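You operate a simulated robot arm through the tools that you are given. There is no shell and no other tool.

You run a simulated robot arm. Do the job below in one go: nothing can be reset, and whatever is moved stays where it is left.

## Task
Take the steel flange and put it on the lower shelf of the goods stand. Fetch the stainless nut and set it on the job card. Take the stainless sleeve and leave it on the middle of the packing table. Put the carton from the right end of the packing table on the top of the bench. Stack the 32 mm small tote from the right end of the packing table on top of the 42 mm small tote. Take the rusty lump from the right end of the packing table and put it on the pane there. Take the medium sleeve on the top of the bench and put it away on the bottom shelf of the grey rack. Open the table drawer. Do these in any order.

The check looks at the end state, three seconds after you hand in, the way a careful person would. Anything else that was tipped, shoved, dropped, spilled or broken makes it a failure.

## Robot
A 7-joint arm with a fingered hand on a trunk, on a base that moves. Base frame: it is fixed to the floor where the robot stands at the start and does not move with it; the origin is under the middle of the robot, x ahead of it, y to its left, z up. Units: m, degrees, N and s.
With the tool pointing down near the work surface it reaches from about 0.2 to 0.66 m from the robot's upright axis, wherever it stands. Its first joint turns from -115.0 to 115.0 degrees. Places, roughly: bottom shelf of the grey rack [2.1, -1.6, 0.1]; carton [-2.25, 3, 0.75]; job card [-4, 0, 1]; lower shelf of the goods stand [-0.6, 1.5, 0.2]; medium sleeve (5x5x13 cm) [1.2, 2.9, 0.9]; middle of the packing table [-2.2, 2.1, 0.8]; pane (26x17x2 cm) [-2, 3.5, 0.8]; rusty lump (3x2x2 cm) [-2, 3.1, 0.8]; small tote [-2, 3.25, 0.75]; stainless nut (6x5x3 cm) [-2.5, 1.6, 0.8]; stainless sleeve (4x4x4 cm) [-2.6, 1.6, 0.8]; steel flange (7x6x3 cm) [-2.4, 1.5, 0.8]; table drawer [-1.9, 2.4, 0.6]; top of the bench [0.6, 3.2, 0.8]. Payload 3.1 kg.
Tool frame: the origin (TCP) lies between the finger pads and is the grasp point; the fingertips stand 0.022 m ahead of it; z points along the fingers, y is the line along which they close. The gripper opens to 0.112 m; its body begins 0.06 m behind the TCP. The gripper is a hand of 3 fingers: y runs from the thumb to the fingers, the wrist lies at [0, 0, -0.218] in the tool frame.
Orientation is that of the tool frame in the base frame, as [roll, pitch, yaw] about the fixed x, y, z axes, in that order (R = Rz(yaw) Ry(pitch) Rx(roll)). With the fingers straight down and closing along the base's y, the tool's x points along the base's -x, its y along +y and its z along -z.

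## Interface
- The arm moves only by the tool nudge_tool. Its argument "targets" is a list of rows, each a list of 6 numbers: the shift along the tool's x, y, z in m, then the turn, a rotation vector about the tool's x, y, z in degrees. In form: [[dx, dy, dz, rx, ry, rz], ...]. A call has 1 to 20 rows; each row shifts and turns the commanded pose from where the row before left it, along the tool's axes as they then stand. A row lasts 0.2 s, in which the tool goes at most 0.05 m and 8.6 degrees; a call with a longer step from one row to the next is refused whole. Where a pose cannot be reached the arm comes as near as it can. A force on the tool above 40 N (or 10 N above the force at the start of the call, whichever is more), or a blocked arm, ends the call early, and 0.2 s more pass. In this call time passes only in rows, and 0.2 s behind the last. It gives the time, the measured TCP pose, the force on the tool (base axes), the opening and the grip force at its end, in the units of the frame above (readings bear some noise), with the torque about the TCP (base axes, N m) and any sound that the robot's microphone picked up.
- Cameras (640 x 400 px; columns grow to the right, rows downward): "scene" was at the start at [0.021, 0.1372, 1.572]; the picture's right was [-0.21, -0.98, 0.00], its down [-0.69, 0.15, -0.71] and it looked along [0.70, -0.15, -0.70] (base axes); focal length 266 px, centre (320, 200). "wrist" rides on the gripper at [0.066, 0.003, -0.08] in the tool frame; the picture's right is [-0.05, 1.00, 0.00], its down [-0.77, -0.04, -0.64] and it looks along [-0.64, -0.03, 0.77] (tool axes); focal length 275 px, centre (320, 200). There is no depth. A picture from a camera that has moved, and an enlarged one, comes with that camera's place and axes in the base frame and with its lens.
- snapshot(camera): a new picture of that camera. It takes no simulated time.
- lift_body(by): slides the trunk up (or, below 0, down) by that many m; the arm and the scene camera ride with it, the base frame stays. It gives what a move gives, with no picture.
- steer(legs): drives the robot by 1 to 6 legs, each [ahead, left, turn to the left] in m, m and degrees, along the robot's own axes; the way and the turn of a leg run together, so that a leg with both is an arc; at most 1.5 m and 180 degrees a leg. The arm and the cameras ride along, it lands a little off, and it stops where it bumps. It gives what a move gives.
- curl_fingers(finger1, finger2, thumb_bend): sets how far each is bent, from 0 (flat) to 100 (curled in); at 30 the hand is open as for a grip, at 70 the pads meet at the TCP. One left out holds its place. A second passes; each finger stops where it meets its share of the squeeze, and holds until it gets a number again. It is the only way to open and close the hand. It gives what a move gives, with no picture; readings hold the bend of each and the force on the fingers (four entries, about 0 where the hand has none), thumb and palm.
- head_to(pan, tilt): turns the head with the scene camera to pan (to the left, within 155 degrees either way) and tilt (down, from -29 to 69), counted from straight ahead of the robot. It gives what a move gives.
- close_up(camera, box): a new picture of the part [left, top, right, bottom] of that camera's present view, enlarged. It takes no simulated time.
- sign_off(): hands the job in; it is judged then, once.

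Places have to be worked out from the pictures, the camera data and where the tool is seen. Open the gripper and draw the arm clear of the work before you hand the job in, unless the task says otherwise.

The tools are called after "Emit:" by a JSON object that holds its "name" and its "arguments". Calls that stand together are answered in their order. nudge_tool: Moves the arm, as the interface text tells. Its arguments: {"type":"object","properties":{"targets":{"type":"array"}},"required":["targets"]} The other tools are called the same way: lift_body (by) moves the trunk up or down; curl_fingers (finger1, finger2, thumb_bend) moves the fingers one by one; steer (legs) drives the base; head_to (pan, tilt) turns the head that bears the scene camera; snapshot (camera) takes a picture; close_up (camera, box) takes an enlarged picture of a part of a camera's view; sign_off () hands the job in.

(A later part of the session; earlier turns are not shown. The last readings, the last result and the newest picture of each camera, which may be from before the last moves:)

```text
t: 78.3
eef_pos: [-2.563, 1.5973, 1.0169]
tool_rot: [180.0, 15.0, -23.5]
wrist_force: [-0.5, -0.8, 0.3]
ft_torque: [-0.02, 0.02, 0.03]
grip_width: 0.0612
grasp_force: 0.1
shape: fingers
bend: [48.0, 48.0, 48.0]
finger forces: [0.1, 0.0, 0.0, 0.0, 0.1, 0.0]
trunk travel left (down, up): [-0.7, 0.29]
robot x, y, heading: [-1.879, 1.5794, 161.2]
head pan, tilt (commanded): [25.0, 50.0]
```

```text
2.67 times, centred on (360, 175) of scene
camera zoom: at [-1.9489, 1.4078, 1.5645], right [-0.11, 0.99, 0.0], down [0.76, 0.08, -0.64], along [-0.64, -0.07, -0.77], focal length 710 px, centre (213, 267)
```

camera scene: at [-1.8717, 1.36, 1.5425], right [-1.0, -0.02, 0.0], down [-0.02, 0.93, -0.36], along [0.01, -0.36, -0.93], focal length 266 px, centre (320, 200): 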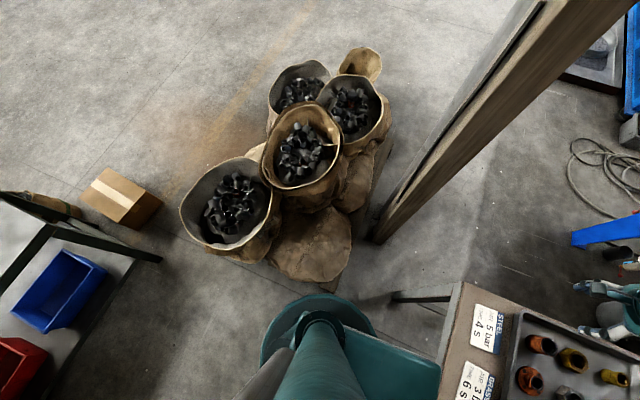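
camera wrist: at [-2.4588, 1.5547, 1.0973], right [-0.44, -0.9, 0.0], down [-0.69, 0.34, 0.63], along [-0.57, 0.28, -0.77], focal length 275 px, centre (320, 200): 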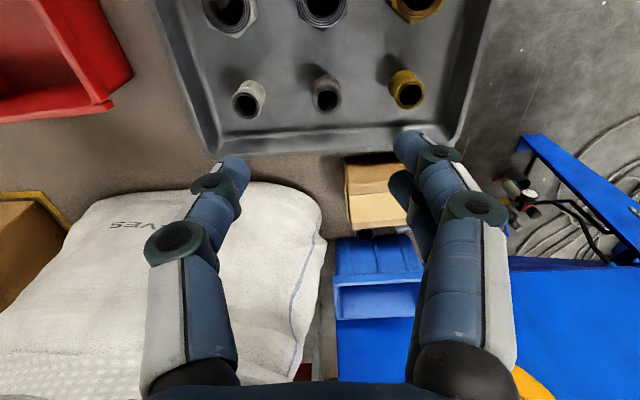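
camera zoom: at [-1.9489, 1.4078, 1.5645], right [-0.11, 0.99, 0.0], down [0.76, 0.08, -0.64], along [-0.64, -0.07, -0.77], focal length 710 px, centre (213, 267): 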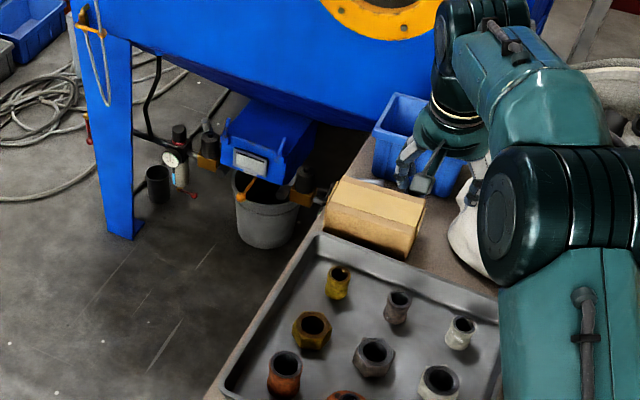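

The TCP now stands over the sleeve (picture and reading agree). I lower the trunk 0.19 m for a straight vertical descent, then check with the wrist camera.

Emit:
{"name": "lift_body", "arguments": {"by": -0.15}}

Emit:
{"name": "snapshot", "arguments": {"camera": "wrist"}}

Emit:
{"name": "close_up", "arguments": {"camera": "scene", "box": [240, 100, 480, 250]}}

```text
t: 80.0
eef_pos: [-2.5637, 1.5962, 0.8664]
tool_rot: [-179.9, 14.9, -23.6]
wrist_force: [-0.8, 0.8, 0.6]
ft_torque: [-0.02, 0.02, 0.01]
grip_width: 0.0613
grasp_force: 0.0
shape: fingers
bend: [48.0, 48.0, 48.0]
finger forces: [0.0, 0.1, 0.1, 0.0, 0.0, 0.1]
trunk travel left (down, up): [-0.55, 0.44]
robot x, y, heading: [-1.8846, 1.5773, 161.2]
head pan, tilt (commanded): [25.0, 50.0]
```

```text
taken
camera wrist: at [-2.4862, 1.5599, 0.928], right [-0.44, -0.9, 0.01], down [-0.52, 0.27, 0.81], along [-0.73, 0.35, -0.58], focal length 275 px, centre (320, 200)
```

wrist: 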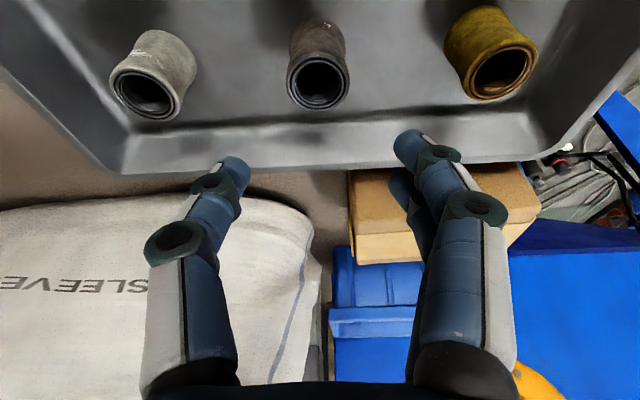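

```text
2.67 times, centred on (360, 175) of scene
camera zoom: at [-1.9493, 1.4077, 1.4145], right [-0.11, 0.99, 0.0], down [0.76, 0.08, -0.64], along [-0.64, -0.07, -0.77], focal length 710 px, centre (213, 267)
```

zoom: 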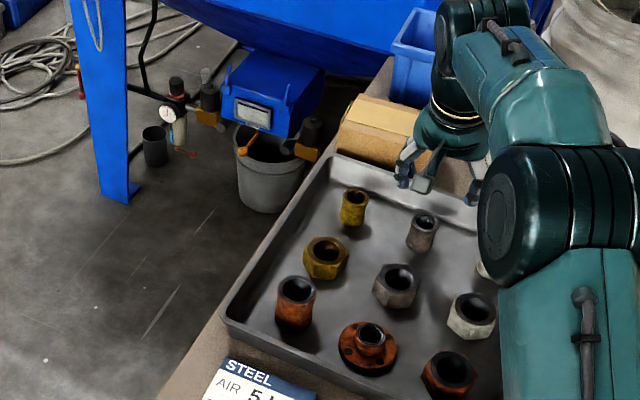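

Lateral alignment is within a millimetre or two. I lower the last 7 cm with the arm (force-guarded), to TCP z≈0.793.

Emit:
{"name": "nudge_tool", "arguments": {"targets": [[0.0073, 0, 0.0234, 0, 0, 0], [0.0073, 0, 0.0234, 0, 0, 0], [0.0073, 0, 0.0234, 0, 0, 0], [0, 0, 0, 0, 0, 0]]}}

Emit:
{"name": "snapshot", "arguments": {"camera": "wrist"}}

```text
t: 81.0
eef_pos: [-2.5615, 1.5954, 0.7944]
tool_rot: [180.0, 15.1, -23.7]
wrist_force: [-1.0, 0.8, 3.4]
ft_torque: [-0.15, 0.04, -0.03]
grip_width: 0.0614
grasp_force: 1.8
shape: fingers
bend: [48.0, 48.0, 48.0]
finger forces: [3.3, 0.1, 0.1, 0.0, 0.0, 0.0]
trunk travel left (down, up): [-0.55, 0.44]
robot x, y, heading: [-1.88, 1.5799, 161.1]
head pan, tilt (commanded): [25.0, 50.0]
```

```text
taken
camera wrist: at [-2.4826, 1.5593, 0.8547], right [-0.44, -0.9, 0.01], down [-0.52, 0.27, 0.81], along [-0.73, 0.35, -0.58], focal length 275 px, centre (320, 200)
```

wrist: 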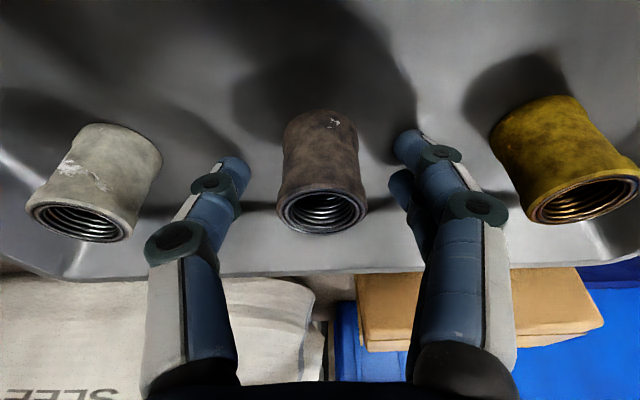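

Finger 1 touches the tray floor lightly (3 N). I lift 4 mm and close the fingers gently on the sleeve.

Emit:
{"name": "nudge_tool", "arguments": {"targets": [[-0.001, 0, -0.004, 0, 0, 0], [0, 0, 0, 0, 0, 0]]}}

Emit:
{"name": "curl_fingers", "arguments": {"finger1": 66, "finger2": 66, "thumb_bend": 66}}

Emit:
{"name": "snapshot", "arguments": {"camera": "wrist"}}

```text
t: 81.6
eef_pos: [-2.5604, 1.5959, 0.7982]
tool_rot: [-179.9, 15.0, -23.5]
wrist_force: [1.1, 0.2, 0.3]
ft_torque: [-0.03, -0.01, 0.01]
grip_width: 0.0611
grasp_force: 0.2
shape: fingers
bend: [48.0, 48.0, 48.0]
finger forces: [0.0, 0.0, 0.0, 0.0, 0.1, 0.1]
trunk travel left (down, up): [-0.55, 0.44]
robot x, y, heading: [-1.883, 1.5767, 161.3]
head pan, tilt (commanded): [25.0, 50.0]
```

```text
t: 82.6
eef_pos: [-2.5596, 1.5943, 0.7959]
tool_rot: [-179.9, 15.0, -23.5]
wrist_force: [0.4, -0.3, -0.1]
ft_torque: [-0.01, 0.01, -0.01]
grip_width: 0.0251
grasp_force: 3.9
shape: fingers
bend: [60.0, 66.0, 64.0]
finger forces: [3.4, 0.0, 0.1, 0.1, 3.8, 0.0]
trunk travel left (down, up): [-0.55, 0.44]
robot x, y, heading: [-1.8773, 1.5793, 161.3]
head pan, tilt (commanded): [25.0, 50.0]
```

```text
taken
camera wrist: at [-2.483, 1.5594, 0.8584], right [-0.44, -0.9, 0.01], down [-0.52, 0.27, 0.81], along [-0.73, 0.35, -0.58], focal length 275 px, centre (320, 200)
```

wrist: 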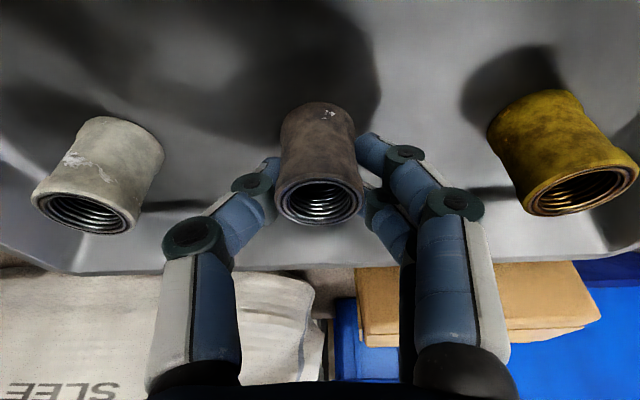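

Only finger 1 and the thumb bear on the sleeve; finger 2 missed, so the sleeve sits toward the robot side. I open slightly, shift 6 mm toward me, and close again.

Emit:
{"name": "curl_fingers", "arguments": {"finger1": 50, "finger2": 50, "thumb_bend": 50}}

Emit:
{"name": "nudge_tool", "arguments": {"targets": [[0.0068, 0, -0.0008, 0, 0, 0], [0, 0, 0, 0, 0, 0]]}}

Emit:
{"name": "curl_fingers", "arguments": {"finger1": 72, "finger2": 72, "thumb_bend": 72}}

Emit:
{"name": "snapshot", "arguments": {"camera": "wrist"}}

```text
t: 83.6
eef_pos: [-2.5584, 1.5951, 0.7972]
tool_rot: [-179.9, 15.0, -23.7]
wrist_force: [0.5, 0.5, -0.7]
ft_torque: [-0.03, -0.01, 0.0]
grip_width: 0.0543
grasp_force: 0.1
shape: fingers
bend: [50.0, 50.0, 50.0]
finger forces: [0.0, 0.1, 0.0, 0.0, 0.1, 0.0]
trunk travel left (down, up): [-0.55, 0.44]
robot x, y, heading: [-1.8791, 1.576, 161.2]
head pan, tilt (commanded): [25.0, 50.0]
```

```text
t: 84.2
eef_pos: [-2.5535, 1.5915, 0.7954]
tool_rot: [-179.9, 15.0, -23.7]
wrist_force: [0.2, -0.1, -0.6]
ft_torque: [-0.03, 0.01, 0.0]
grip_width: 0.0547
grasp_force: 0.1
shape: fingers
bend: [50.0, 50.0, 50.0]
finger forces: [0.1, 0.1, 0.0, 0.0, 0.1, 0.0]
trunk travel left (down, up): [-0.55, 0.44]
robot x, y, heading: [-1.8821, 1.579, 161.2]
head pan, tilt (commanded): [25.0, 50.0]
```

```text
t: 85.2
eef_pos: [-2.5543, 1.5921, 0.7967]
tool_rot: [-180.0, 15.0, -23.7]
wrist_force: [-0.5, 0.4, 0.7]
ft_torque: [0.02, 0.03, 0.0]
grip_width: 0.0249
grasp_force: 12.8
shape: fingers
bend: [64.0, 66.0, 64.0]
finger forces: [7.3, 6.2, 0.0, 0.0, 12.5, 0.0]
trunk travel left (down, up): [-0.55, 0.44]
robot x, y, heading: [-1.8792, 1.5799, 161.2]
head pan, tilt (commanded): [25.0, 50.0]
```

```text
taken
camera wrist: at [-2.4774, 1.5557, 0.8568], right [-0.44, -0.9, 0.01], down [-0.52, 0.27, 0.81], along [-0.73, 0.35, -0.58], focal length 275 px, centre (320, 200)
```

wrist: 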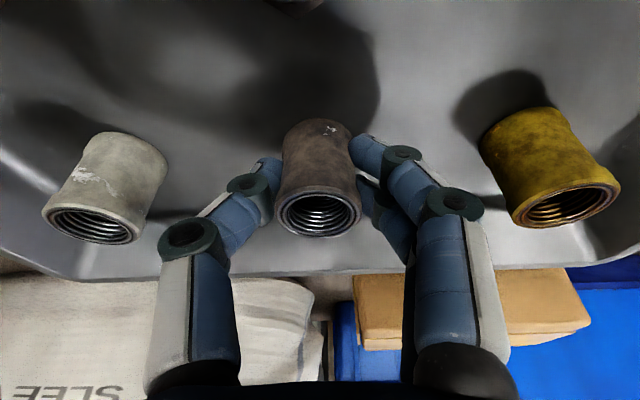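

All three fingers hold the sleeve (12.8 N). I lift it with the trunk and look at the table's middle for a free spot.

Emit:
{"name": "lift_body", "arguments": {"by": 0.13}}

Emit:
{"name": "head_to", "arguments": {"pan": -40, "tilt": 50}}

Emit:
{"name": "snapshot", "arguments": {"camera": "scene"}}

Emit:
{"name": "snapshot", "arguments": {"camera": "wrist"}}

```text
t: 86.8
eef_pos: [-2.5538, 1.5928, 0.9247]
tool_rot: [-179.9, 15.0, -23.6]
wrist_force: [-0.4, -0.2, -0.7]
ft_torque: [0.01, 0.03, 0.02]
grip_width: 0.025
grasp_force: 12.7
shape: fingers
bend: [64.0, 66.0, 64.0]
finger forces: [7.3, 6.1, 0.0, 0.0, 12.6, 0.0]
trunk travel left (down, up): [-0.68, 0.31]
robot x, y, heading: [-1.8824, 1.5794, 161.4]
head pan, tilt (commanded): [25.0, 50.0]
```

```text
t: 88.2
eef_pos: [-2.5545, 1.5923, 0.9255]
tool_rot: [-179.9, 15.0, -23.6]
wrist_force: [0.3, -0.8, -1.3]
ft_torque: [0.0, 0.0, -0.01]
grip_width: 0.025
grasp_force: 13.3
shape: fingers
bend: [64.0, 66.0, 64.0]
finger forces: [7.2, 6.2, 0.0, 0.1, 12.5, 0.1]
trunk travel left (down, up): [-0.68, 0.31]
robot x, y, heading: [-1.88, 1.5773, 161.3]
head pan, tilt (commanded): [-40.0, 50.0]
```

```text
taken
camera scene: at [-1.9132, 1.4818, 1.5445], right [0.85, 0.52, 0.0], down [0.4, -0.65, -0.64], along [-0.33, 0.55, -0.77], focal length 266 px, centre (320, 200)
```

scene: 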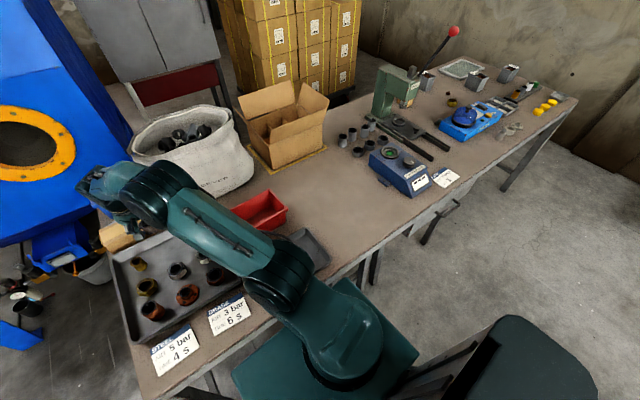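

```text
taken
camera wrist: at [-2.4775, 1.5557, 0.9868], right [-0.44, -0.9, 0.01], down [-0.52, 0.27, 0.81], along [-0.73, 0.35, -0.58], focal length 275 px, centre (320, 200)
```

wrist: 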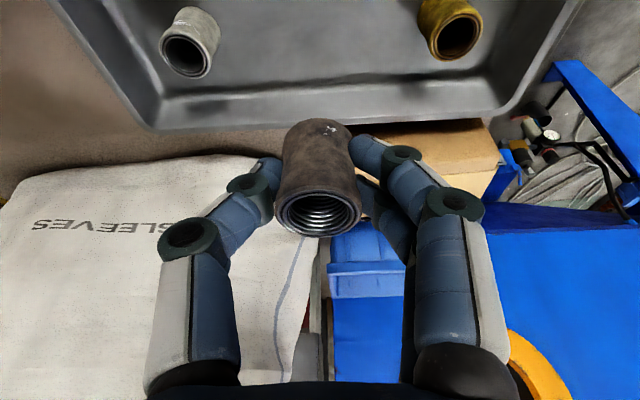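

The sleeve is held upright, and the table's middle at (-2.2, 2.1) is free. I raise a bit more, draw back, take the tilt out and carry it across to there.

Emit:
{"name": "lift_body", "arguments": {"by": 0.05}}

Emit:
{"name": "nudge_tool", "arguments": {"targets": [[0.0483, 0, -0.013, 0, 0, 0], [0.0483, 0, -0.013, 0, 0, 0], [0, 0, 0, 0, 5, 0], [0, 0, 0, 0, 5, 0], [0, 0, 0, 0, 5, 0], [0.0016, -0.0467, 0, 0, 0, 0], [0.0016, -0.0467, 0, 0, 0, 0], [0.0016, -0.0467, 0, 0, 0, 0], [0.0016, -0.0467, 0, 0, 0, 0], [0.0016, -0.0467, 0, 0, 0, 0], [0.0016, -0.0467, 0, 0, 0, 0], [0.0016, -0.0467, 0, 0, 0, 0], [0.0016, -0.0467, 0, 0, 0, 0], [0.0016, -0.0467, 0, 0, 0, 0], [0.0016, -0.0467, 0, 0, 0, 0], [0.0016, -0.0467, 0, 0, 0, 0], [0.0016, -0.0467, 0, 0, 0, 0], [0.0016, -0.0467, 0, 0, 0, 0]]}}

Emit:
{"name": "snapshot", "arguments": {"camera": "scene"}}

Emit:
{"name": "snapshot", "arguments": {"camera": "wrist"}}

```text
t: 89.1
eef_pos: [-2.555, 1.5915, 0.9761]
tool_rot: [-179.9, 15.0, -23.7]
wrist_force: [0.1, 0.6, -2.0]
ft_torque: [0.03, 0.0, -0.01]
grip_width: 0.0249
grasp_force: 13.1
shape: fingers
bend: [64.0, 66.0, 64.0]
finger forces: [7.2, 6.3, 0.0, 0.1, 12.4, 0.1]
trunk travel left (down, up): [-0.73, 0.26]
robot x, y, heading: [-1.8842, 1.5803, 161.1]
head pan, tilt (commanded): [-40.0, 50.0]
```

```text
t: 92.9
eef_pos: [-2.1983, 2.0995, 0.9782]
tool_rot: [179.9, -0.1, -23.6]
wrist_force: [0.1, 0.7, -0.3]
ft_torque: [-0.01, 0.0, 0.0]
grip_width: 0.0245
grasp_force: 12.7
shape: fingers
bend: [65.0, 67.0, 64.0]
finger forces: [7.2, 6.1, 0.0, 0.0, 11.6, 0.0]
trunk travel left (down, up): [-0.73, 0.26]
robot x, y, heading: [-1.8838, 1.5775, 161.1]
head pan, tilt (commanded): [-40.0, 50.0]
```

```text
taken
camera scene: at [-1.9121, 1.4841, 1.5947], right [0.86, 0.52, 0.0], down [0.4, -0.66, -0.64], along [-0.33, 0.55, -0.77], focal length 266 px, centre (320, 200)
```

scene: 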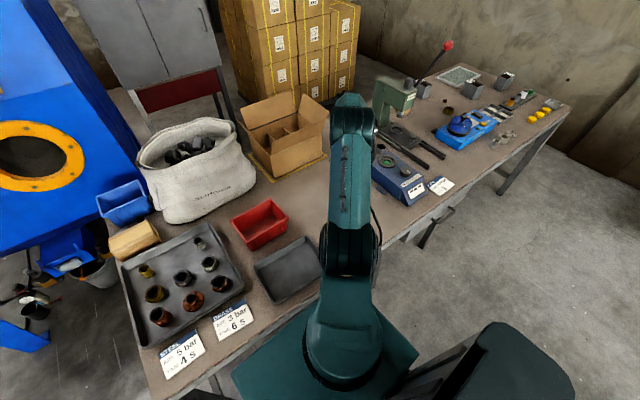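

```text
taken
camera wrist: at [-2.1392, 2.0711, 1.0591], right [-0.44, -0.9, 0.0], down [-0.69, 0.34, 0.63], along [-0.57, 0.28, -0.77], focal length 275 px, centre (320, 200)
```

wrist: 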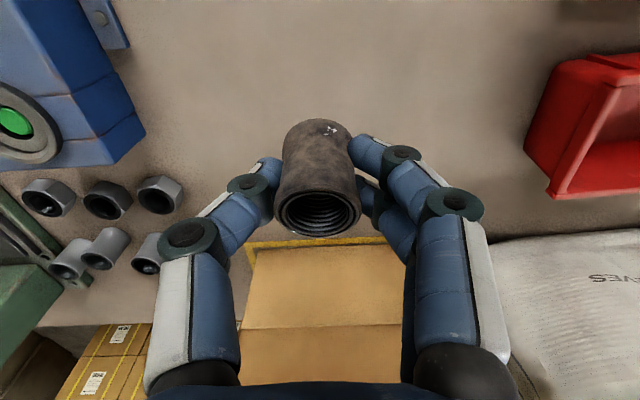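

The sleeve hangs tilted relative to vertical now because it was gripped with the tool tilted; I tilt back 15° so that it stands upright, then lower with the trunk to just above the table.

Emit:
{"name": "nudge_tool", "arguments": {"targets": [[0, 0, 0, 0, -5, 0], [0, 0, 0, 0, -5, 0], [0, 0, 0, 0, -5, 0], [0, 0, 0, 0, 0, 0]]}}

Emit:
{"name": "lift_body", "arguments": {"by": -0.155}}

Emit:
{"name": "snapshot", "arguments": {"camera": "wrist"}}

```text
t: 93.9
eef_pos: [-2.2012, 2.0989, 0.9763]
tool_rot: [180.0, 15.1, -23.8]
wrist_force: [0.0, -0.2, -1.6]
ft_torque: [0.0, 0.0, 0.02]
grip_width: 0.0243
grasp_force: 11.9
shape: fingers
bend: [65.0, 67.0, 64.0]
finger forces: [7.2, 5.8, 0.0, 0.0, 11.1, 0.0]
trunk travel left (down, up): [-0.73, 0.26]
robot x, y, heading: [-1.8797, 1.5802, 161.2]
head pan, tilt (commanded): [-40.0, 50.0]
```

```text
t: 95.7
eef_pos: [-2.2012, 2.1, 0.8229]
tool_rot: [-180.0, 15.0, -23.7]
wrist_force: [-0.5, -0.5, -0.4]
ft_torque: [0.0, -0.01, 0.01]
grip_width: 0.0246
grasp_force: 11.6
shape: fingers
bend: [65.0, 67.0, 64.0]
finger forces: [7.1, 5.8, 0.1, 0.1, 11.1, 0.1]
trunk travel left (down, up): [-0.575, 0.415]
robot x, y, heading: [-1.8839, 1.5769, 161.0]
head pan, tilt (commanded): [-40.0, 50.0]
```

```text
taken
camera wrist: at [-2.1235, 2.0634, 0.8832], right [-0.44, -0.9, 0.01], down [-0.52, 0.27, 0.81], along [-0.73, 0.35, -0.58], focal length 275 px, centre (320, 200)
```

wrist: 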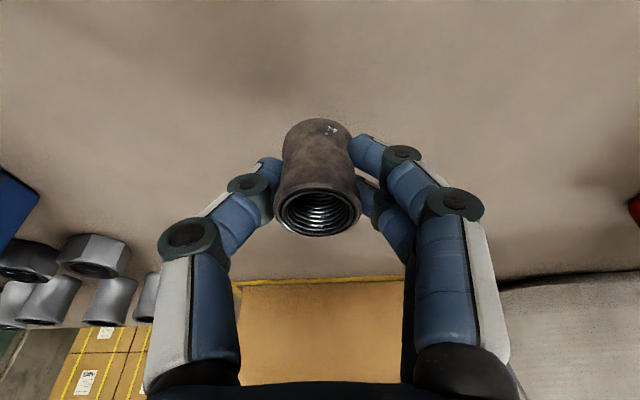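

The sleeve hangs ~2.5 cm above the table. I descend in small steps watching the force for contact.

Emit:
{"name": "nudge_tool", "arguments": {"targets": [[0.0018, 0, 0.0068, 0, 0, 0], [0.0018, 0, 0.0068, 0, 0, 0], [0.0008, 0, 0.0029, 0, 0, 0], [0.0008, 0, 0.0029, 0, 0, 0], [0, 0, 0, 0, 0, 0]]}}

```text
t: 96.9
eef_pos: [-2.1993, 2.1005, 0.8023]
tool_rot: [-180.0, 15.0, -23.6]
wrist_force: [0.3, 0.2, -1.4]
ft_torque: [-0.01, -0.04, 0.02]
grip_width: 0.0245
grasp_force: 11.8
shape: fingers
bend: [65.0, 67.0, 64.0]
finger forces: [7.2, 5.8, 0.0, 0.0, 11.0, 0.0]
trunk travel left (down, up): [-0.575, 0.415]
robot x, y, heading: [-1.8807, 1.5807, 161.1]
head pan, tilt (commanded): [-40.0, 50.0]
```

No contact yet at z=0.802; I continue in 2–3 mm steps.

Emit:
{"name": "nudge_tool", "arguments": {"targets": [[0.0008, 0, 0.0029, 0, 0, 0], [0.0006, 0, 0.0024, 0, 0, 0], [0, 0, 0, 0, 0, 0]]}}

Emit:
{"name": "close_up", "arguments": {"camera": "wrist", "box": [220, 80, 420, 260]}}

```text
t: 97.7
eef_pos: [-2.2002, 2.1005, 0.7964]
tool_rot: [-180.0, 15.0, -23.7]
wrist_force: [0.1, 0.0, -0.8]
ft_torque: [0.03, -0.01, 0.01]
grip_width: 0.0243
grasp_force: 11.9
shape: fingers
bend: [65.0, 67.0, 64.0]
finger forces: [7.2, 5.7, 0.0, 0.0, 11.0, 0.0]
trunk travel left (down, up): [-0.575, 0.415]
robot x, y, heading: [-1.8812, 1.5783, 161.2]
head pan, tilt (commanded): [-40.0, 50.0]
```

```text
2.22 times, centred on (320, 170) of wrist
camera zoom: at [-2.1241, 2.0638, 0.8575], right [-0.44, -0.9, 0.01], down [-0.52, 0.27, 0.81], along [-0.73, 0.35, -0.58], focal length 612 px, centre (320, 267)
```

zoom: 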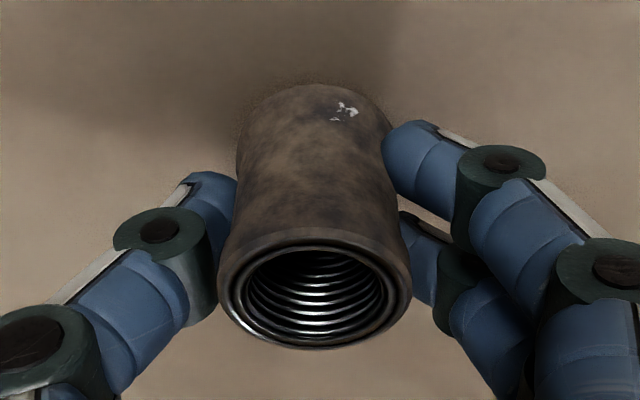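

Still no contact at 0.7964; the contact shadow suggests only a few mm left. I go on 2 mm at a time.

Emit:
{"name": "nudge_tool", "arguments": {"targets": [[0.0005, 0, 0.0019, 0, 0, 0], [0.0005, 0, 0.0019, 0, 0, 0], [0, 0, 0, 0, 0, 0]]}}

```text
t: 98.5
eef_pos: [-2.2005, 2.0998, 0.7922]
tool_rot: [-180.0, 15.0, -23.8]
wrist_force: [0.4, 0.6, -1.3]
ft_torque: [0.01, 0.01, 0.01]
grip_width: 0.0243
grasp_force: 11.9
shape: fingers
bend: [65.0, 67.0, 64.0]
finger forces: [7.2, 5.7, 0.0, 0.0, 11.1, 0.0]
trunk travel left (down, up): [-0.575, 0.415]
robot x, y, heading: [-1.8816, 1.5795, 161.0]
head pan, tilt (commanded): [-40.0, 50.0]
```

Emit:
{"name": "nudge_tool", "arguments": {"targets": [[0.0005, 0, 0.0019, 0, 0, 0], [0.0005, 0, 0.0019, 0, 0, 0], [0, 0, 0, 0, 0, 0]]}}

```text
t: 99.3
eef_pos: [-2.2004, 2.1003, 0.7898]
tool_rot: [-179.9, 15.2, -23.7]
wrist_force: [-2.4, 1.6, 7.3]
ft_torque: [0.05, 0.01, -0.02]
grip_width: 0.0243
grasp_force: 13.7
shape: fingers
bend: [66.0, 67.0, 65.0]
finger forces: [7.6, 6.2, 0.1, 0.0, 13.3, 0.1]
trunk travel left (down, up): [-0.575, 0.415]
robot x, y, heading: [-1.8825, 1.5776, 161.2]
head pan, tilt (commanded): [-40.0, 50.0]
```

Contact (7 N up at z≈0.79). I open the fingers evenly and then retreat upward.

Emit:
{"name": "curl_fingers", "arguments": {"finger1": 46, "finger2": 46, "thumb_bend": 46}}

Emit:
{"name": "snapshot", "arguments": {"camera": "wrist"}}

```text
t: 100.3
eef_pos: [-2.1992, 2.0998, 0.7902]
tool_rot: [-179.8, 15.0, -23.7]
wrist_force: [2.2, 3.7, 10.8]
ft_torque: [-0.27, 0.01, 0.03]
grip_width: 0.0565
grasp_force: 5.8
shape: fingers
bend: [55.0, 46.0, 46.0]
finger forces: [11.5, 0.1, 0.0, 0.0, 0.0, 0.1]
trunk travel left (down, up): [-0.575, 0.415]
robot x, y, heading: [-1.8852, 1.5766, 161.1]
head pan, tilt (commanded): [-40.0, 50.0]
```

```text
taken
camera wrist: at [-2.1227, 2.0627, 0.8506], right [-0.44, -0.9, 0.01], down [-0.52, 0.26, 0.81], along [-0.73, 0.35, -0.58], focal length 275 px, centre (320, 200)
```

wrist: 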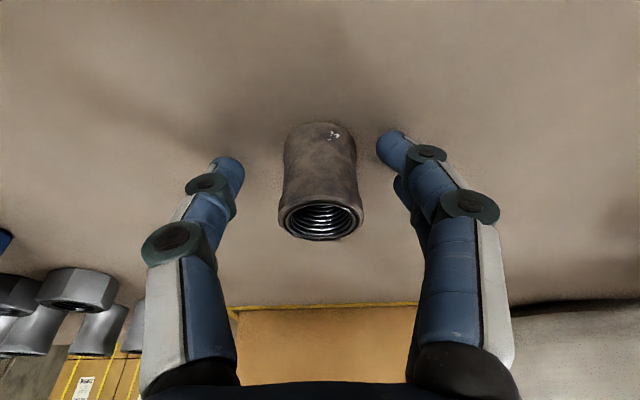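

The sleeve stands free on the table; finger 1 just touches the table top. I move straight up, clear of it.

Emit:
{"name": "nudge_tool", "arguments": {"targets": [[-0.0026, 0, -0.0097, 0, 0, 0], [-0.0078, 0, -0.029, 0, 0, 0], [-0.0104, 0, -0.0386, 0, 0, 0], [-0.0104, 0, -0.0386, 0, 0, 0], [-0.0104, 0, -0.0386, 0, 0, 0]]}}

Emit:
{"name": "snapshot", "arguments": {"camera": "wrist"}}

Emit:
{"name": "snapshot", "arguments": {"camera": "scene"}}

```text
t: 101.5
eef_pos: [-2.2004, 2.1014, 0.9505]
tool_rot: [-179.9, 15.0, -23.7]
wrist_force: [0.3, -0.2, 0.4]
ft_torque: [0.0, -0.01, -0.02]
grip_width: 0.0661
grasp_force: 0.0
shape: fingers
bend: [46.0, 46.0, 46.0]
finger forces: [0.0, 0.0, 0.1, 0.0, 0.0, 0.0]
trunk travel left (down, up): [-0.575, 0.415]
robot x, y, heading: [-1.8832, 1.5785, 161.1]
head pan, tilt (commanded): [-40.0, 50.0]
```

```text
taken
camera wrist: at [-2.1245, 2.0638, 1.0104], right [-0.44, -0.9, 0.01], down [-0.52, 0.27, 0.81], along [-0.73, 0.35, -0.58], focal length 275 px, centre (320, 200)
```

wrist: 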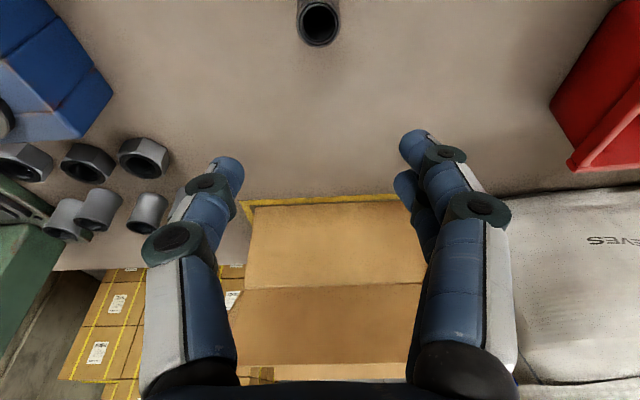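

```text
taken
camera scene: at [-1.9125, 1.4818, 1.4394], right [0.86, 0.52, 0.0], down [0.4, -0.66, -0.64], along [-0.33, 0.55, -0.77], focal length 266 px, centre (320, 200)
```

scene: 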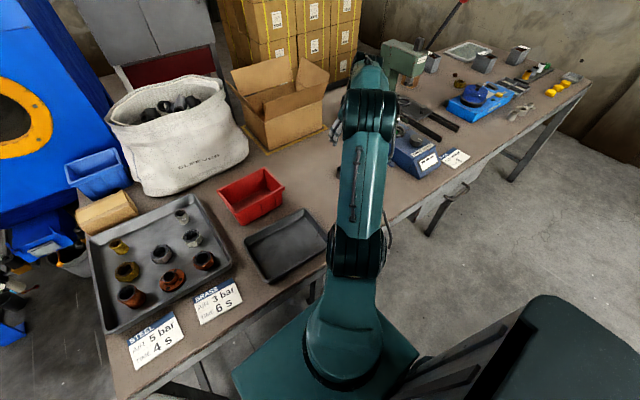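

The sleeve stands on the table's middle. Before fetching the flange I look back at the goods stand's lower shelf to see where it can go.

Emit:
{"name": "head_to", "arguments": {"pan": -155, "tilt": 40}}

Emit:
{"name": "snapshot", "arguments": {"camera": "scene"}}

Emit:
{"name": "close_up", "arguments": {"camera": "scene", "box": [160, 60, 480, 260]}}

```text
t: 103.4
eef_pos: [-2.2007, 2.1, 0.9483]
tool_rot: [-180.0, 15.0, -23.8]
wrist_force: [0.2, -1.0, -1.5]
ft_torque: [0.04, 0.02, -0.03]
grip_width: 0.0661
grasp_force: 0.0
shape: fingers
bend: [46.0, 46.0, 46.0]
finger forces: [0.0, 0.0, 0.0, 0.1, 0.0, 0.0]
trunk travel left (down, up): [-0.575, 0.415]
robot x, y, heading: [-1.8803, 1.5772, 161.3]
head pan, tilt (commanded): [-154.7, 40.0]
```

```text
taken
camera scene: at [-1.7883, 1.426, 1.4537], right [0.11, -0.99, 0.0], down [-0.64, -0.07, -0.77], along [0.76, 0.09, -0.64], focal length 266 px, centre (320, 200)
```

scene: 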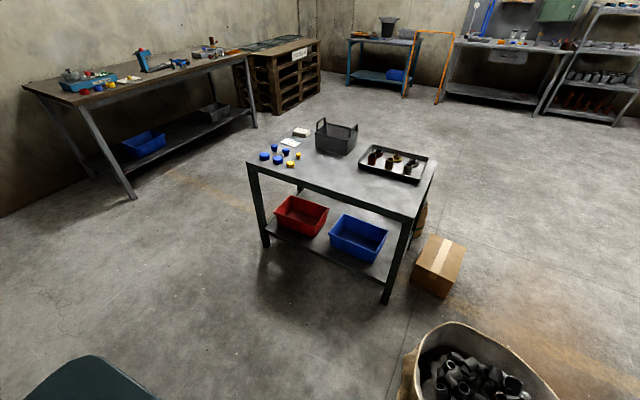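

```text
2.00 times, centred on (320, 160) of scene
camera zoom: at [-1.7883, 1.426, 1.4537], right [0.11, -0.99, 0.0], down [-0.64, -0.07, -0.77], along [0.76, 0.09, -0.64], focal length 532 px, centre (320, 280)
```

zoom: 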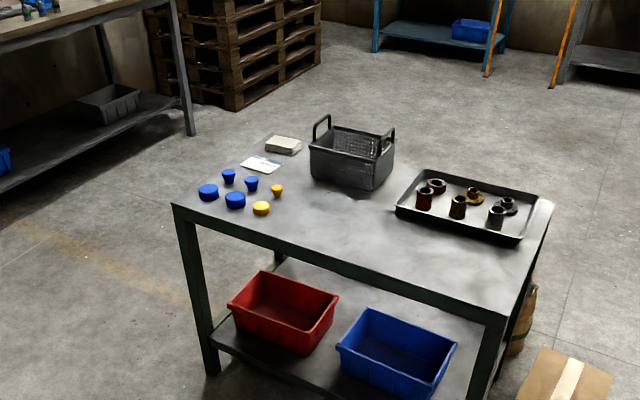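

The stand's lower shelf has bins along this side, but its far half is free and reachable from the stand's bench-side end. So I grasp the flange by its hub with the tool vertical: I untilt and go above it, fingers part-closed.

Emit:
{"name": "nudge_tool", "arguments": {"targets": [[0, 0, 0, 0, 5, 0], [0, 0, 0, 0, 5, 0], [0, 0, 0, 0, 5, 0], [0.004, 0.0464, 0, 0, 0, 0], [0.004, 0.0464, 0, 0, 0, 0], [0.004, 0.0464, 0, 0, 0, 0], [0.004, 0.0464, 0, 0, 0, 0], [0.004, 0.0464, 0, 0, 0, 0], [0.004, 0.0464, 0, 0, 0, 0], [0.004, 0.0464, 0, 0, 0, 0], [0.004, 0.0464, 0, 0, 0, 0], [0.004, 0.0464, 0, 0, 0, 0], [0.004, 0.0464, 0, 0, 0, 0], [0.004, 0.0464, 0, 0, 0, 0], [0.004, 0.0464, 0, 0, 0, 0], [0.004, 0.0464, 0, 0, 0, 0], [0, 0, 0, 0, 0, 0]]}}

Emit:
{"name": "curl_fingers", "arguments": {"finger1": 54, "finger2": 54, "thumb_bend": 54}}

Emit:
{"name": "snapshot", "arguments": {"camera": "wrist"}}

Emit:
{"name": "head_to", "arguments": {"pan": 40, "tilt": 50}}

Emit:
{"name": "snapshot", "arguments": {"camera": "scene"}}

```text
t: 107.0
eef_pos: [-2.3956, 1.526, 0.9473]
tool_rot: [-179.9, -0.1, -23.8]
wrist_force: [0.3, 0.2, 0.5]
ft_torque: [-0.03, 0.02, 0.0]
grip_width: 0.066
grasp_force: 0.0
shape: fingers
bend: [46.0, 46.0, 46.0]
finger forces: [0.0, 0.0, 0.1, 0.0, 0.0, 0.0]
trunk travel left (down, up): [-0.575, 0.415]
robot x, y, heading: [-1.8785, 1.58, 161.1]
head pan, tilt (commanded): [-154.7, 40.0]
```

```text
t: 108.0
eef_pos: [-2.3949, 1.5267, 0.9468]
tool_rot: [179.9, 0.0, -23.7]
wrist_force: [0.0, 0.1, -1.0]
ft_torque: [0.0, 0.03, 0.0]
grip_width: 0.0445
grasp_force: 0.0
shape: fingers
bend: [54.0, 54.0, 54.0]
finger forces: [0.0, 0.0, 0.0, 0.1, 0.1, 0.0]
trunk travel left (down, up): [-0.575, 0.415]
robot x, y, heading: [-1.8806, 1.5801, 161.1]
head pan, tilt (commanded): [-154.7, 40.0]
```

```text
taken
camera wrist: at [-2.3351, 1.4973, 1.028], right [-0.44, -0.9, 0.0], down [-0.69, 0.34, 0.64], along [-0.57, 0.28, -0.77], focal length 275 px, centre (320, 200)
```

wrist: 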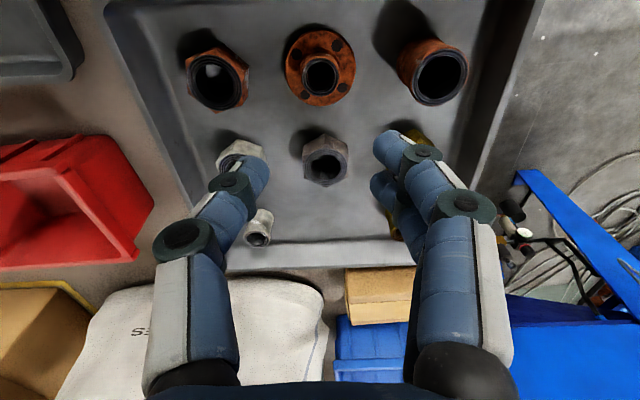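

```text
t: 110.9
eef_pos: [-2.3949, 1.5262, 0.9474]
tool_rot: [-180.0, 0.0, -23.6]
wrist_force: [0.4, 0.0, 0.5]
ft_torque: [0.02, 0.0, 0.01]
grip_width: 0.0441
grasp_force: 0.0
shape: fingers
bend: [54.0, 54.0, 54.0]
finger forces: [0.1, 0.0, 0.0, 0.0, 0.1, 0.0]
trunk travel left (down, up): [-0.575, 0.415]
robot x, y, heading: [-1.8841, 1.5826, 161.2]
head pan, tilt (commanded): [40.0, 50.0]
```

```text
taken
camera scene: at [-1.9446, 1.3882, 1.4395], right [-0.36, 0.93, 0.0], down [0.71, 0.28, -0.64], along [-0.6, -0.23, -0.77], focal length 266 px, centre (320, 200)
```

scene: 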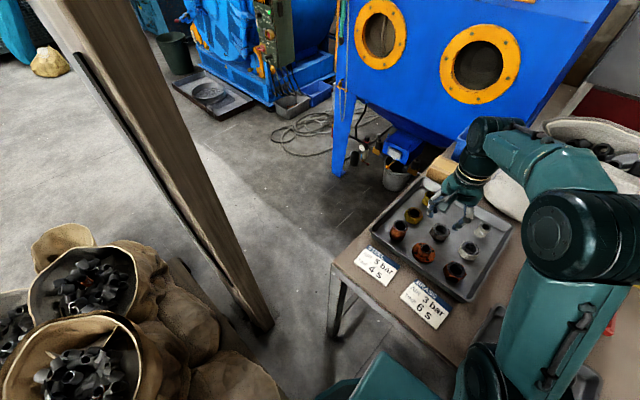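

The hub sits exactly under the TCP in the wrist view. I descend 0.14 m with the arm.

Emit:
{"name": "nudge_tool", "arguments": {"targets": [[0, 0, 0.035, 0, 0, 0], [0, 0, 0.035, 0, 0, 0], [0, 0, 0.035, 0, 0, 0], [0, 0, 0.035, 0, 0, 0], [0, 0, 0, 0, 0, 0]]}}

Emit:
{"name": "snapshot", "arguments": {"camera": "wrist"}}

```text
t: 112.1
eef_pos: [-2.394, 1.5272, 0.8081]
tool_rot: [-179.9, 0.1, -23.7]
wrist_force: [-0.9, 0.2, -0.9]
ft_torque: [0.0, 0.0, 0.02]
grip_width: 0.0439
grasp_force: 0.1
shape: fingers
bend: [54.0, 54.0, 54.0]
finger forces: [0.0, 0.0, 0.0, 0.0, 0.1, 0.1]
trunk travel left (down, up): [-0.575, 0.415]
robot x, y, heading: [-1.8842, 1.5787, 161.3]
head pan, tilt (commanded): [40.0, 50.0]
```

```text
taken
camera wrist: at [-2.3343, 1.4982, 0.8889], right [-0.44, -0.9, 0.0], down [-0.69, 0.34, 0.64], along [-0.57, 0.28, -0.77], focal length 275 px, centre (320, 200)
```

wrist: 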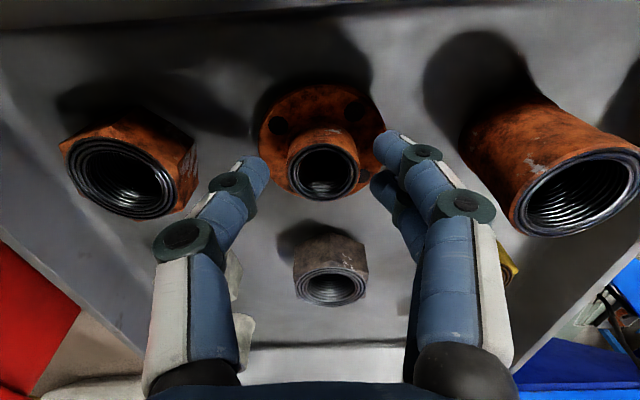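

Hub top estimated at 0.789, TCP at 0.808. I go down 14 mm more in small steps.

Emit:
{"name": "nudge_tool", "arguments": {"targets": [[0, 0, 0.006, 0, 0, 0], [0, 0, 0.005, 0, 0, 0], [0, 0, 0.003, 0, 0, 0], [0, 0, 0, 0, 0, 0]]}}

Emit:
{"name": "snapshot", "arguments": {"camera": "wrist"}}

```text
t: 113.1
eef_pos: [-2.3951, 1.5272, 0.7973]
tool_rot: [179.8, 0.4, -23.7]
wrist_force: [-1.5, -0.3, 27.2]
ft_torque: [0.14, -0.07, 0.02]
grip_width: 0.045
grasp_force: 14.2
shape: fingers
bend: [55.0, 54.0, 55.0]
finger forces: [8.3, 2.0, 0.1, 0.1, 16.7, 0.0]
trunk travel left (down, up): [-0.575, 0.415]
robot x, y, heading: [-1.8835, 1.579, 161.3]
head pan, tilt (commanded): [40.0, 50.0]
```

```text
taken
camera wrist: at [-2.3343, 1.4977, 0.8769], right [-0.44, -0.9, 0.0], down [-0.69, 0.34, 0.64], along [-0.57, 0.28, -0.77], focal length 275 px, centre (320, 200)
```

wrist: 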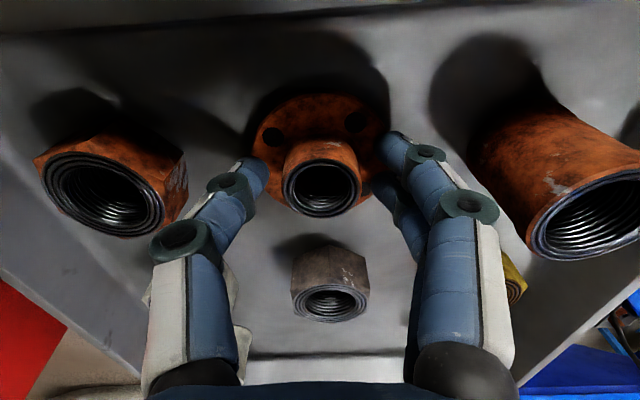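

The fingertips rest on the flange's disc (27 N). I rise 4 mm and then close on the hub.

Emit:
{"name": "nudge_tool", "arguments": {"targets": [[0, 0, -0.005, 0, 0, 0], [0, 0, 0, 0, 0, 0]]}}

Emit:
{"name": "curl_fingers", "arguments": {"finger1": 74, "finger2": 74, "thumb_bend": 74}}

Emit:
{"name": "snapshot", "arguments": {"camera": "wrist"}}

```text
t: 113.7
eef_pos: [-2.3944, 1.5265, 0.7992]
tool_rot: [-179.9, -0.1, -23.8]
wrist_force: [-1.2, -0.4, 3.0]
ft_torque: [0.03, 0.01, 0.0]
grip_width: 0.0445
grasp_force: 1.6
shape: fingers
bend: [54.0, 54.0, 54.0]
finger forces: [1.2, 0.2, 0.0, 0.0, 2.1, 0.0]
trunk travel left (down, up): [-0.575, 0.415]
robot x, y, heading: [-1.8806, 1.5821, 161.0]
head pan, tilt (commanded): [40.0, 50.0]
```

```text
t: 114.7
eef_pos: [-2.3954, 1.5261, 0.7983]
tool_rot: [-179.9, 0.0, -23.7]
wrist_force: [-0.5, 0.0, 0.0]
ft_torque: [0.03, 0.03, 0.01]
grip_width: 0.0408
grasp_force: 17.9
shape: fingers
bend: [54.0, 57.0, 61.0]
finger forces: [9.7, 10.1, 0.0, 0.1, 16.9, 0.0]
trunk travel left (down, up): [-0.575, 0.415]
robot x, y, heading: [-1.8784, 1.5789, 161.4]
head pan, tilt (commanded): [40.0, 50.0]
```

```text
taken
camera wrist: at [-2.3356, 1.4974, 0.8795], right [-0.44, -0.9, 0.0], down [-0.69, 0.34, 0.64], along [-0.57, 0.28, -0.77], focal length 275 px, centre (320, 200)
```

wrist: 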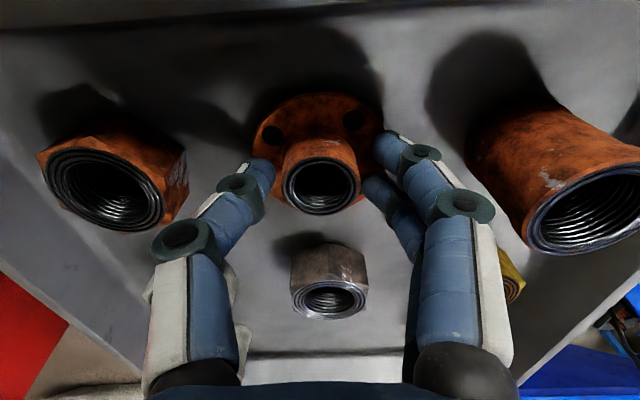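

Grip of 18 N shared by all fingers. I lift 3 cm by arm and look whether the flange comes along.

Emit:
{"name": "nudge_tool", "arguments": {"targets": [[0, 0, -0.015, 0, 0, 0], [0, 0, -0.015, 0, 0, 0], [0, 0, 0, 0, 0, 0]]}}

Emit:
{"name": "snapshot", "arguments": {"camera": "wrist"}}

```text
t: 115.5
eef_pos: [-2.3975, 1.5264, 0.8304]
tool_rot: [-179.8, -0.1, -23.7]
wrist_force: [-0.1, -1.5, -2.1]
ft_torque: [-0.02, -0.02, -0.01]
grip_width: 0.0403
grasp_force: 18.3
shape: fingers
bend: [54.0, 56.0, 62.0]
finger forces: [9.6, 10.0, 0.0, 0.1, 16.7, 0.1]
trunk travel left (down, up): [-0.575, 0.415]
robot x, y, heading: [-1.8837, 1.5803, 161.0]
head pan, tilt (commanded): [40.0, 50.0]
```

```text
taken
camera wrist: at [-2.3362, 1.4973, 0.9102], right [-0.44, -0.9, 0.0], down [-0.69, 0.34, 0.64], along [-0.57, 0.28, -0.77], focal length 275 px, centre (320, 200)
```

wrist: 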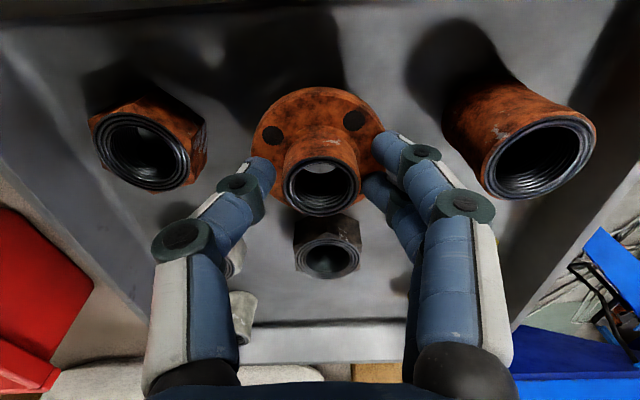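

The flange is in hand. I lift, draw the hand in close, then back away from the table and drive round to the bench-side end of the stand.

Emit:
{"name": "lift_body", "arguments": {"by": 0.16}}

Emit:
{"name": "nudge_tool", "arguments": {"targets": [[0.04, 0, 0, 0, 0, 0], [0.04, 0, 0, 0, 0, 0], [0.04, 0, 0, 0, 0, 0], [0.04, 0, 0, 0, 0, 0], [0.04, 0, 0, 0, 0, 0]]}}

Emit:
{"name": "steer", "arguments": {"legs": [[-0.16, -0.71, 0], [-0.77, -0.53, 0], [0, 0, 85.5]]}}

Emit:
{"name": "head_to", "arguments": {"pan": 0, "tilt": 45}}

Emit:
{"name": "snapshot", "arguments": {"camera": "scene"}}

Emit:
{"name": "snapshot", "arguments": {"camera": "wrist"}}

```text
t: 117.3
eef_pos: [-2.3949, 1.526, 0.9896]
tool_rot: [-179.9, 0.0, -23.8]
wrist_force: [0.6, 0.4, -1.8]
ft_torque: [0.01, -0.01, 0.01]
grip_width: 0.0405
grasp_force: 18.5
shape: fingers
bend: [54.0, 56.0, 62.0]
finger forces: [9.7, 10.1, 0.0, 0.0, 16.7, 0.0]
trunk travel left (down, up): [-0.735, 0.255]
robot x, y, heading: [-1.8821, 1.5774, 161.1]
head pan, tilt (commanded): [40.0, 50.0]
```

```text
t: 118.5
eef_pos: [-2.2108, 1.4451, 0.9905]
tool_rot: [-179.9, 0.0, -23.7]
wrist_force: [0.9, 0.1, -2.8]
ft_torque: [0.02, 0.02, 0.03]
grip_width: 0.0404
grasp_force: 17.6
shape: fingers
bend: [54.0, 56.0, 62.0]
finger forces: [9.5, 9.7, 0.0, 0.0, 16.4, 0.0]
trunk travel left (down, up): [-0.735, 0.255]
robot x, y, heading: [-1.8834, 1.5837, 161.3]
head pan, tilt (commanded): [40.0, 50.0]
```

```text
t: 130.6
eef_pos: [-0.4962, 2.0991, 0.9897]
tool_rot: [-179.9, 0.1, 62.7]
wrist_force: [-0.5, -0.6, -1.4]
ft_torque: [0.0, 0.0, 0.0]
grip_width: 0.04
grasp_force: 17.3
shape: fingers
bend: [54.0, 56.0, 62.0]
finger forces: [9.2, 9.6, 0.1, 0.0, 16.0, 0.0]
trunk travel left (down, up): [-0.735, 0.255]
robot x, y, heading: [-0.6066, 2.4418, -112.5]
head pan, tilt (commanded): [40.0, 50.0]
```

```text
t: 131.7
eef_pos: [-0.4953, 2.0997, 0.9891]
tool_rot: [-179.9, -0.1, 62.7]
wrist_force: [0.7, 0.0, -1.7]
ft_torque: [0.0, 0.0, -0.01]
grip_width: 0.0401
grasp_force: 17.6
shape: fingers
bend: [54.0, 56.0, 62.0]
finger forces: [9.2, 9.7, 0.0, 0.1, 16.0, 0.0]
trunk travel left (down, up): [-0.735, 0.255]
robot x, y, heading: [-0.6083, 2.441, -112.8]
head pan, tilt (commanded): [0.0, 45.0]
```

```text
taken
camera scene: at [-0.4723, 2.3609, 1.6063], right [-0.92, 0.38, 0.0], down [0.27, 0.65, -0.71], along [-0.27, -0.65, -0.71], focal length 266 px, centre (320, 200)
```

scene: 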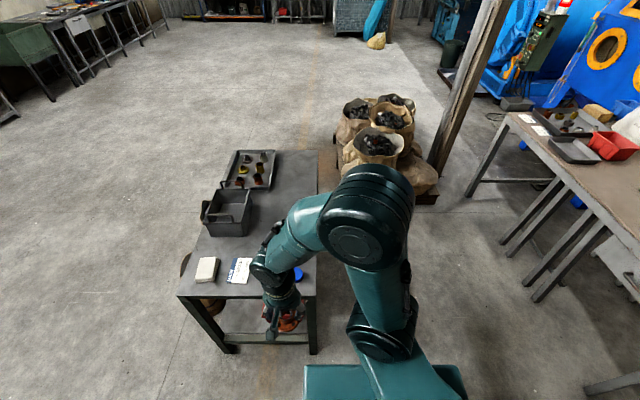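

```text
taken
camera wrist: at [-0.4624, 2.1571, 1.0711], right [0.87, -0.5, 0.0], down [-0.39, -0.67, 0.64], along [-0.32, -0.55, -0.77], focal length 275 px, centre (320, 200)
```

wrist: 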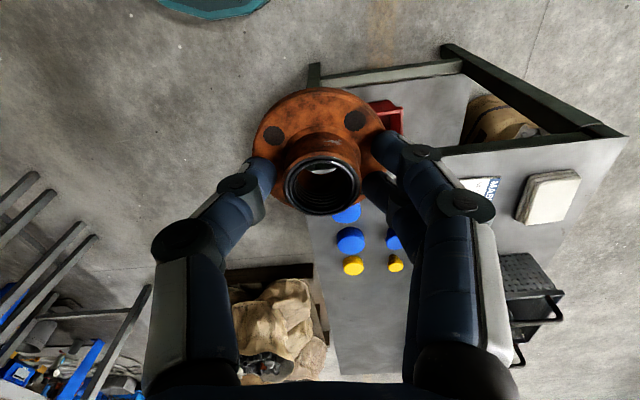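

I'm at the stand's bench-side end. I enlarge the view of the lower shelf to fix its free area.

Emit:
{"name": "close_up", "arguments": {"camera": "scene", "box": [160, 220, 340, 370]}}

Emit:
{"name": "close_up", "arguments": {"camera": "wrist", "box": [300, 30, 640, 230]}}

```text
2.67 times, centred on (250, 295) of scene
camera zoom: at [-0.4723, 2.3609, 1.6063], right [-0.92, 0.38, 0.0], down [0.27, 0.65, -0.71], along [-0.27, -0.65, -0.71], focal length 710 px, centre (507, -53)
```

zoom: 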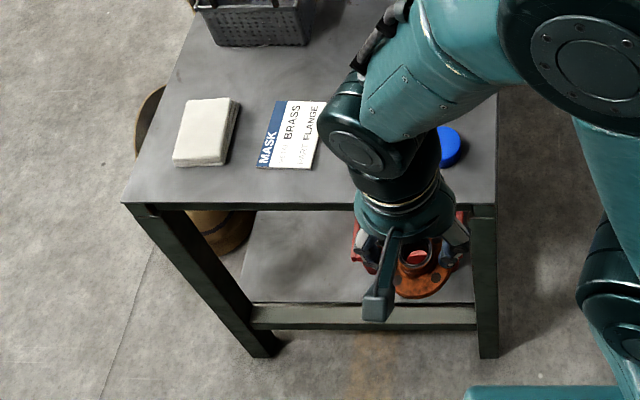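

```text
1.88 times, centred on (470, 130) of wrist
camera zoom: at [-0.4624, 2.1571, 1.0711], right [0.87, -0.5, 0.0], down [-0.39, -0.67, 0.64], along [-0.32, -0.55, -0.77], focal length 518 px, centre (38, 332)
```

zoom: 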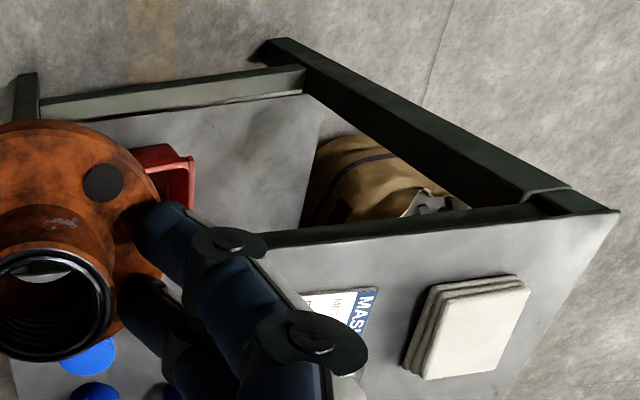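

Legs stand at (-0.60,1.95) and (-0.18,1.78), so the stand's end runs at -24°; the free half of the shelf is on the left. I line the base up with it at a distance, then lower the trunk to see the shelf from the side.

Emit:
{"name": "steer", "arguments": {"legs": [[-0.118, 0.499, -1]]}}

Emit:
{"name": "lift_body", "arguments": {"by": -0.55}}

Emit:
{"name": "head_to", "arguments": {"pan": -5, "tilt": 40}}

Emit:
{"name": "snapshot", "arguments": {"camera": "scene"}}

Emit:
{"name": "snapshot", "arguments": {"camera": "wrist"}}

```text
t: 134.7
eef_pos: [0.0055, 2.0106, 0.9891]
tool_rot: [-180.0, -0.1, 61.4]
wrist_force: [0.1, -0.8, -2.2]
ft_torque: [0.01, 0.01, -0.03]
grip_width: 0.0401
grasp_force: 17.7
shape: fingers
bend: [54.0, 56.0, 62.0]
finger forces: [9.3, 9.7, 0.0, 0.0, 16.0, 0.0]
trunk travel left (down, up): [-0.735, 0.255]
robot x, y, heading: [-0.0971, 2.3533, -113.4]
head pan, tilt (commanded): [0.0, 45.0]
```

```text
refused: -0.55 is not a number from -0.4 to 0.4
```

```text
t: 135.3
eef_pos: [0.0059, 2.0115, 0.9903]
tool_rot: [-179.8, 0.0, 61.5]
wrist_force: [-0.3, 0.0, -1.5]
ft_torque: [0.0, 0.01, 0.04]
grip_width: 0.04
grasp_force: 17.4
shape: fingers
bend: [54.0, 56.0, 62.0]
finger forces: [9.2, 9.8, 0.0, 0.1, 16.0, 0.0]
trunk travel left (down, up): [-0.735, 0.255]
robot x, y, heading: [-0.1008, 2.3517, -113.4]
head pan, tilt (commanded): [-5.0, 40.0]
```

```text
taken
camera scene: at [0.0257, 2.272, 1.6136], right [-0.88, 0.48, 0.0], down [0.31, 0.56, -0.77], along [-0.37, -0.67, -0.64], focal length 266 px, centre (320, 200)
```

scene: 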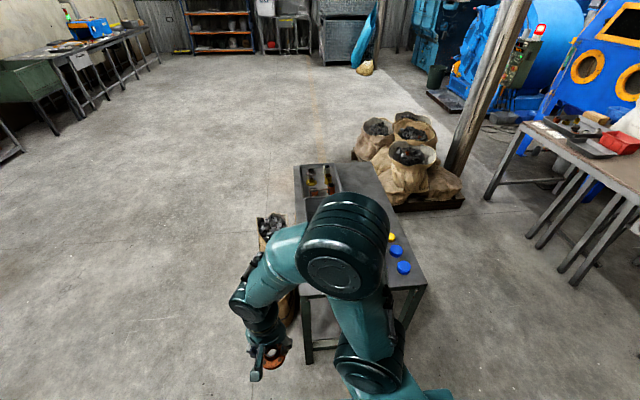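

```text
taken
camera wrist: at [0.0401, 2.0681, 1.0711], right [0.86, -0.52, 0.0], down [-0.4, -0.66, 0.64], along [-0.33, -0.54, -0.77], focal length 275 px, centre (320, 200)
```

wrist: 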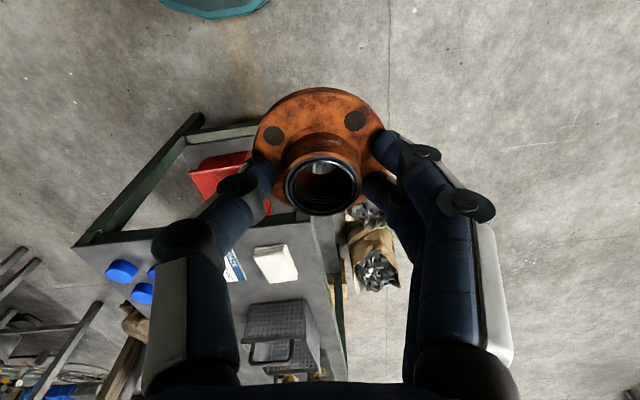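

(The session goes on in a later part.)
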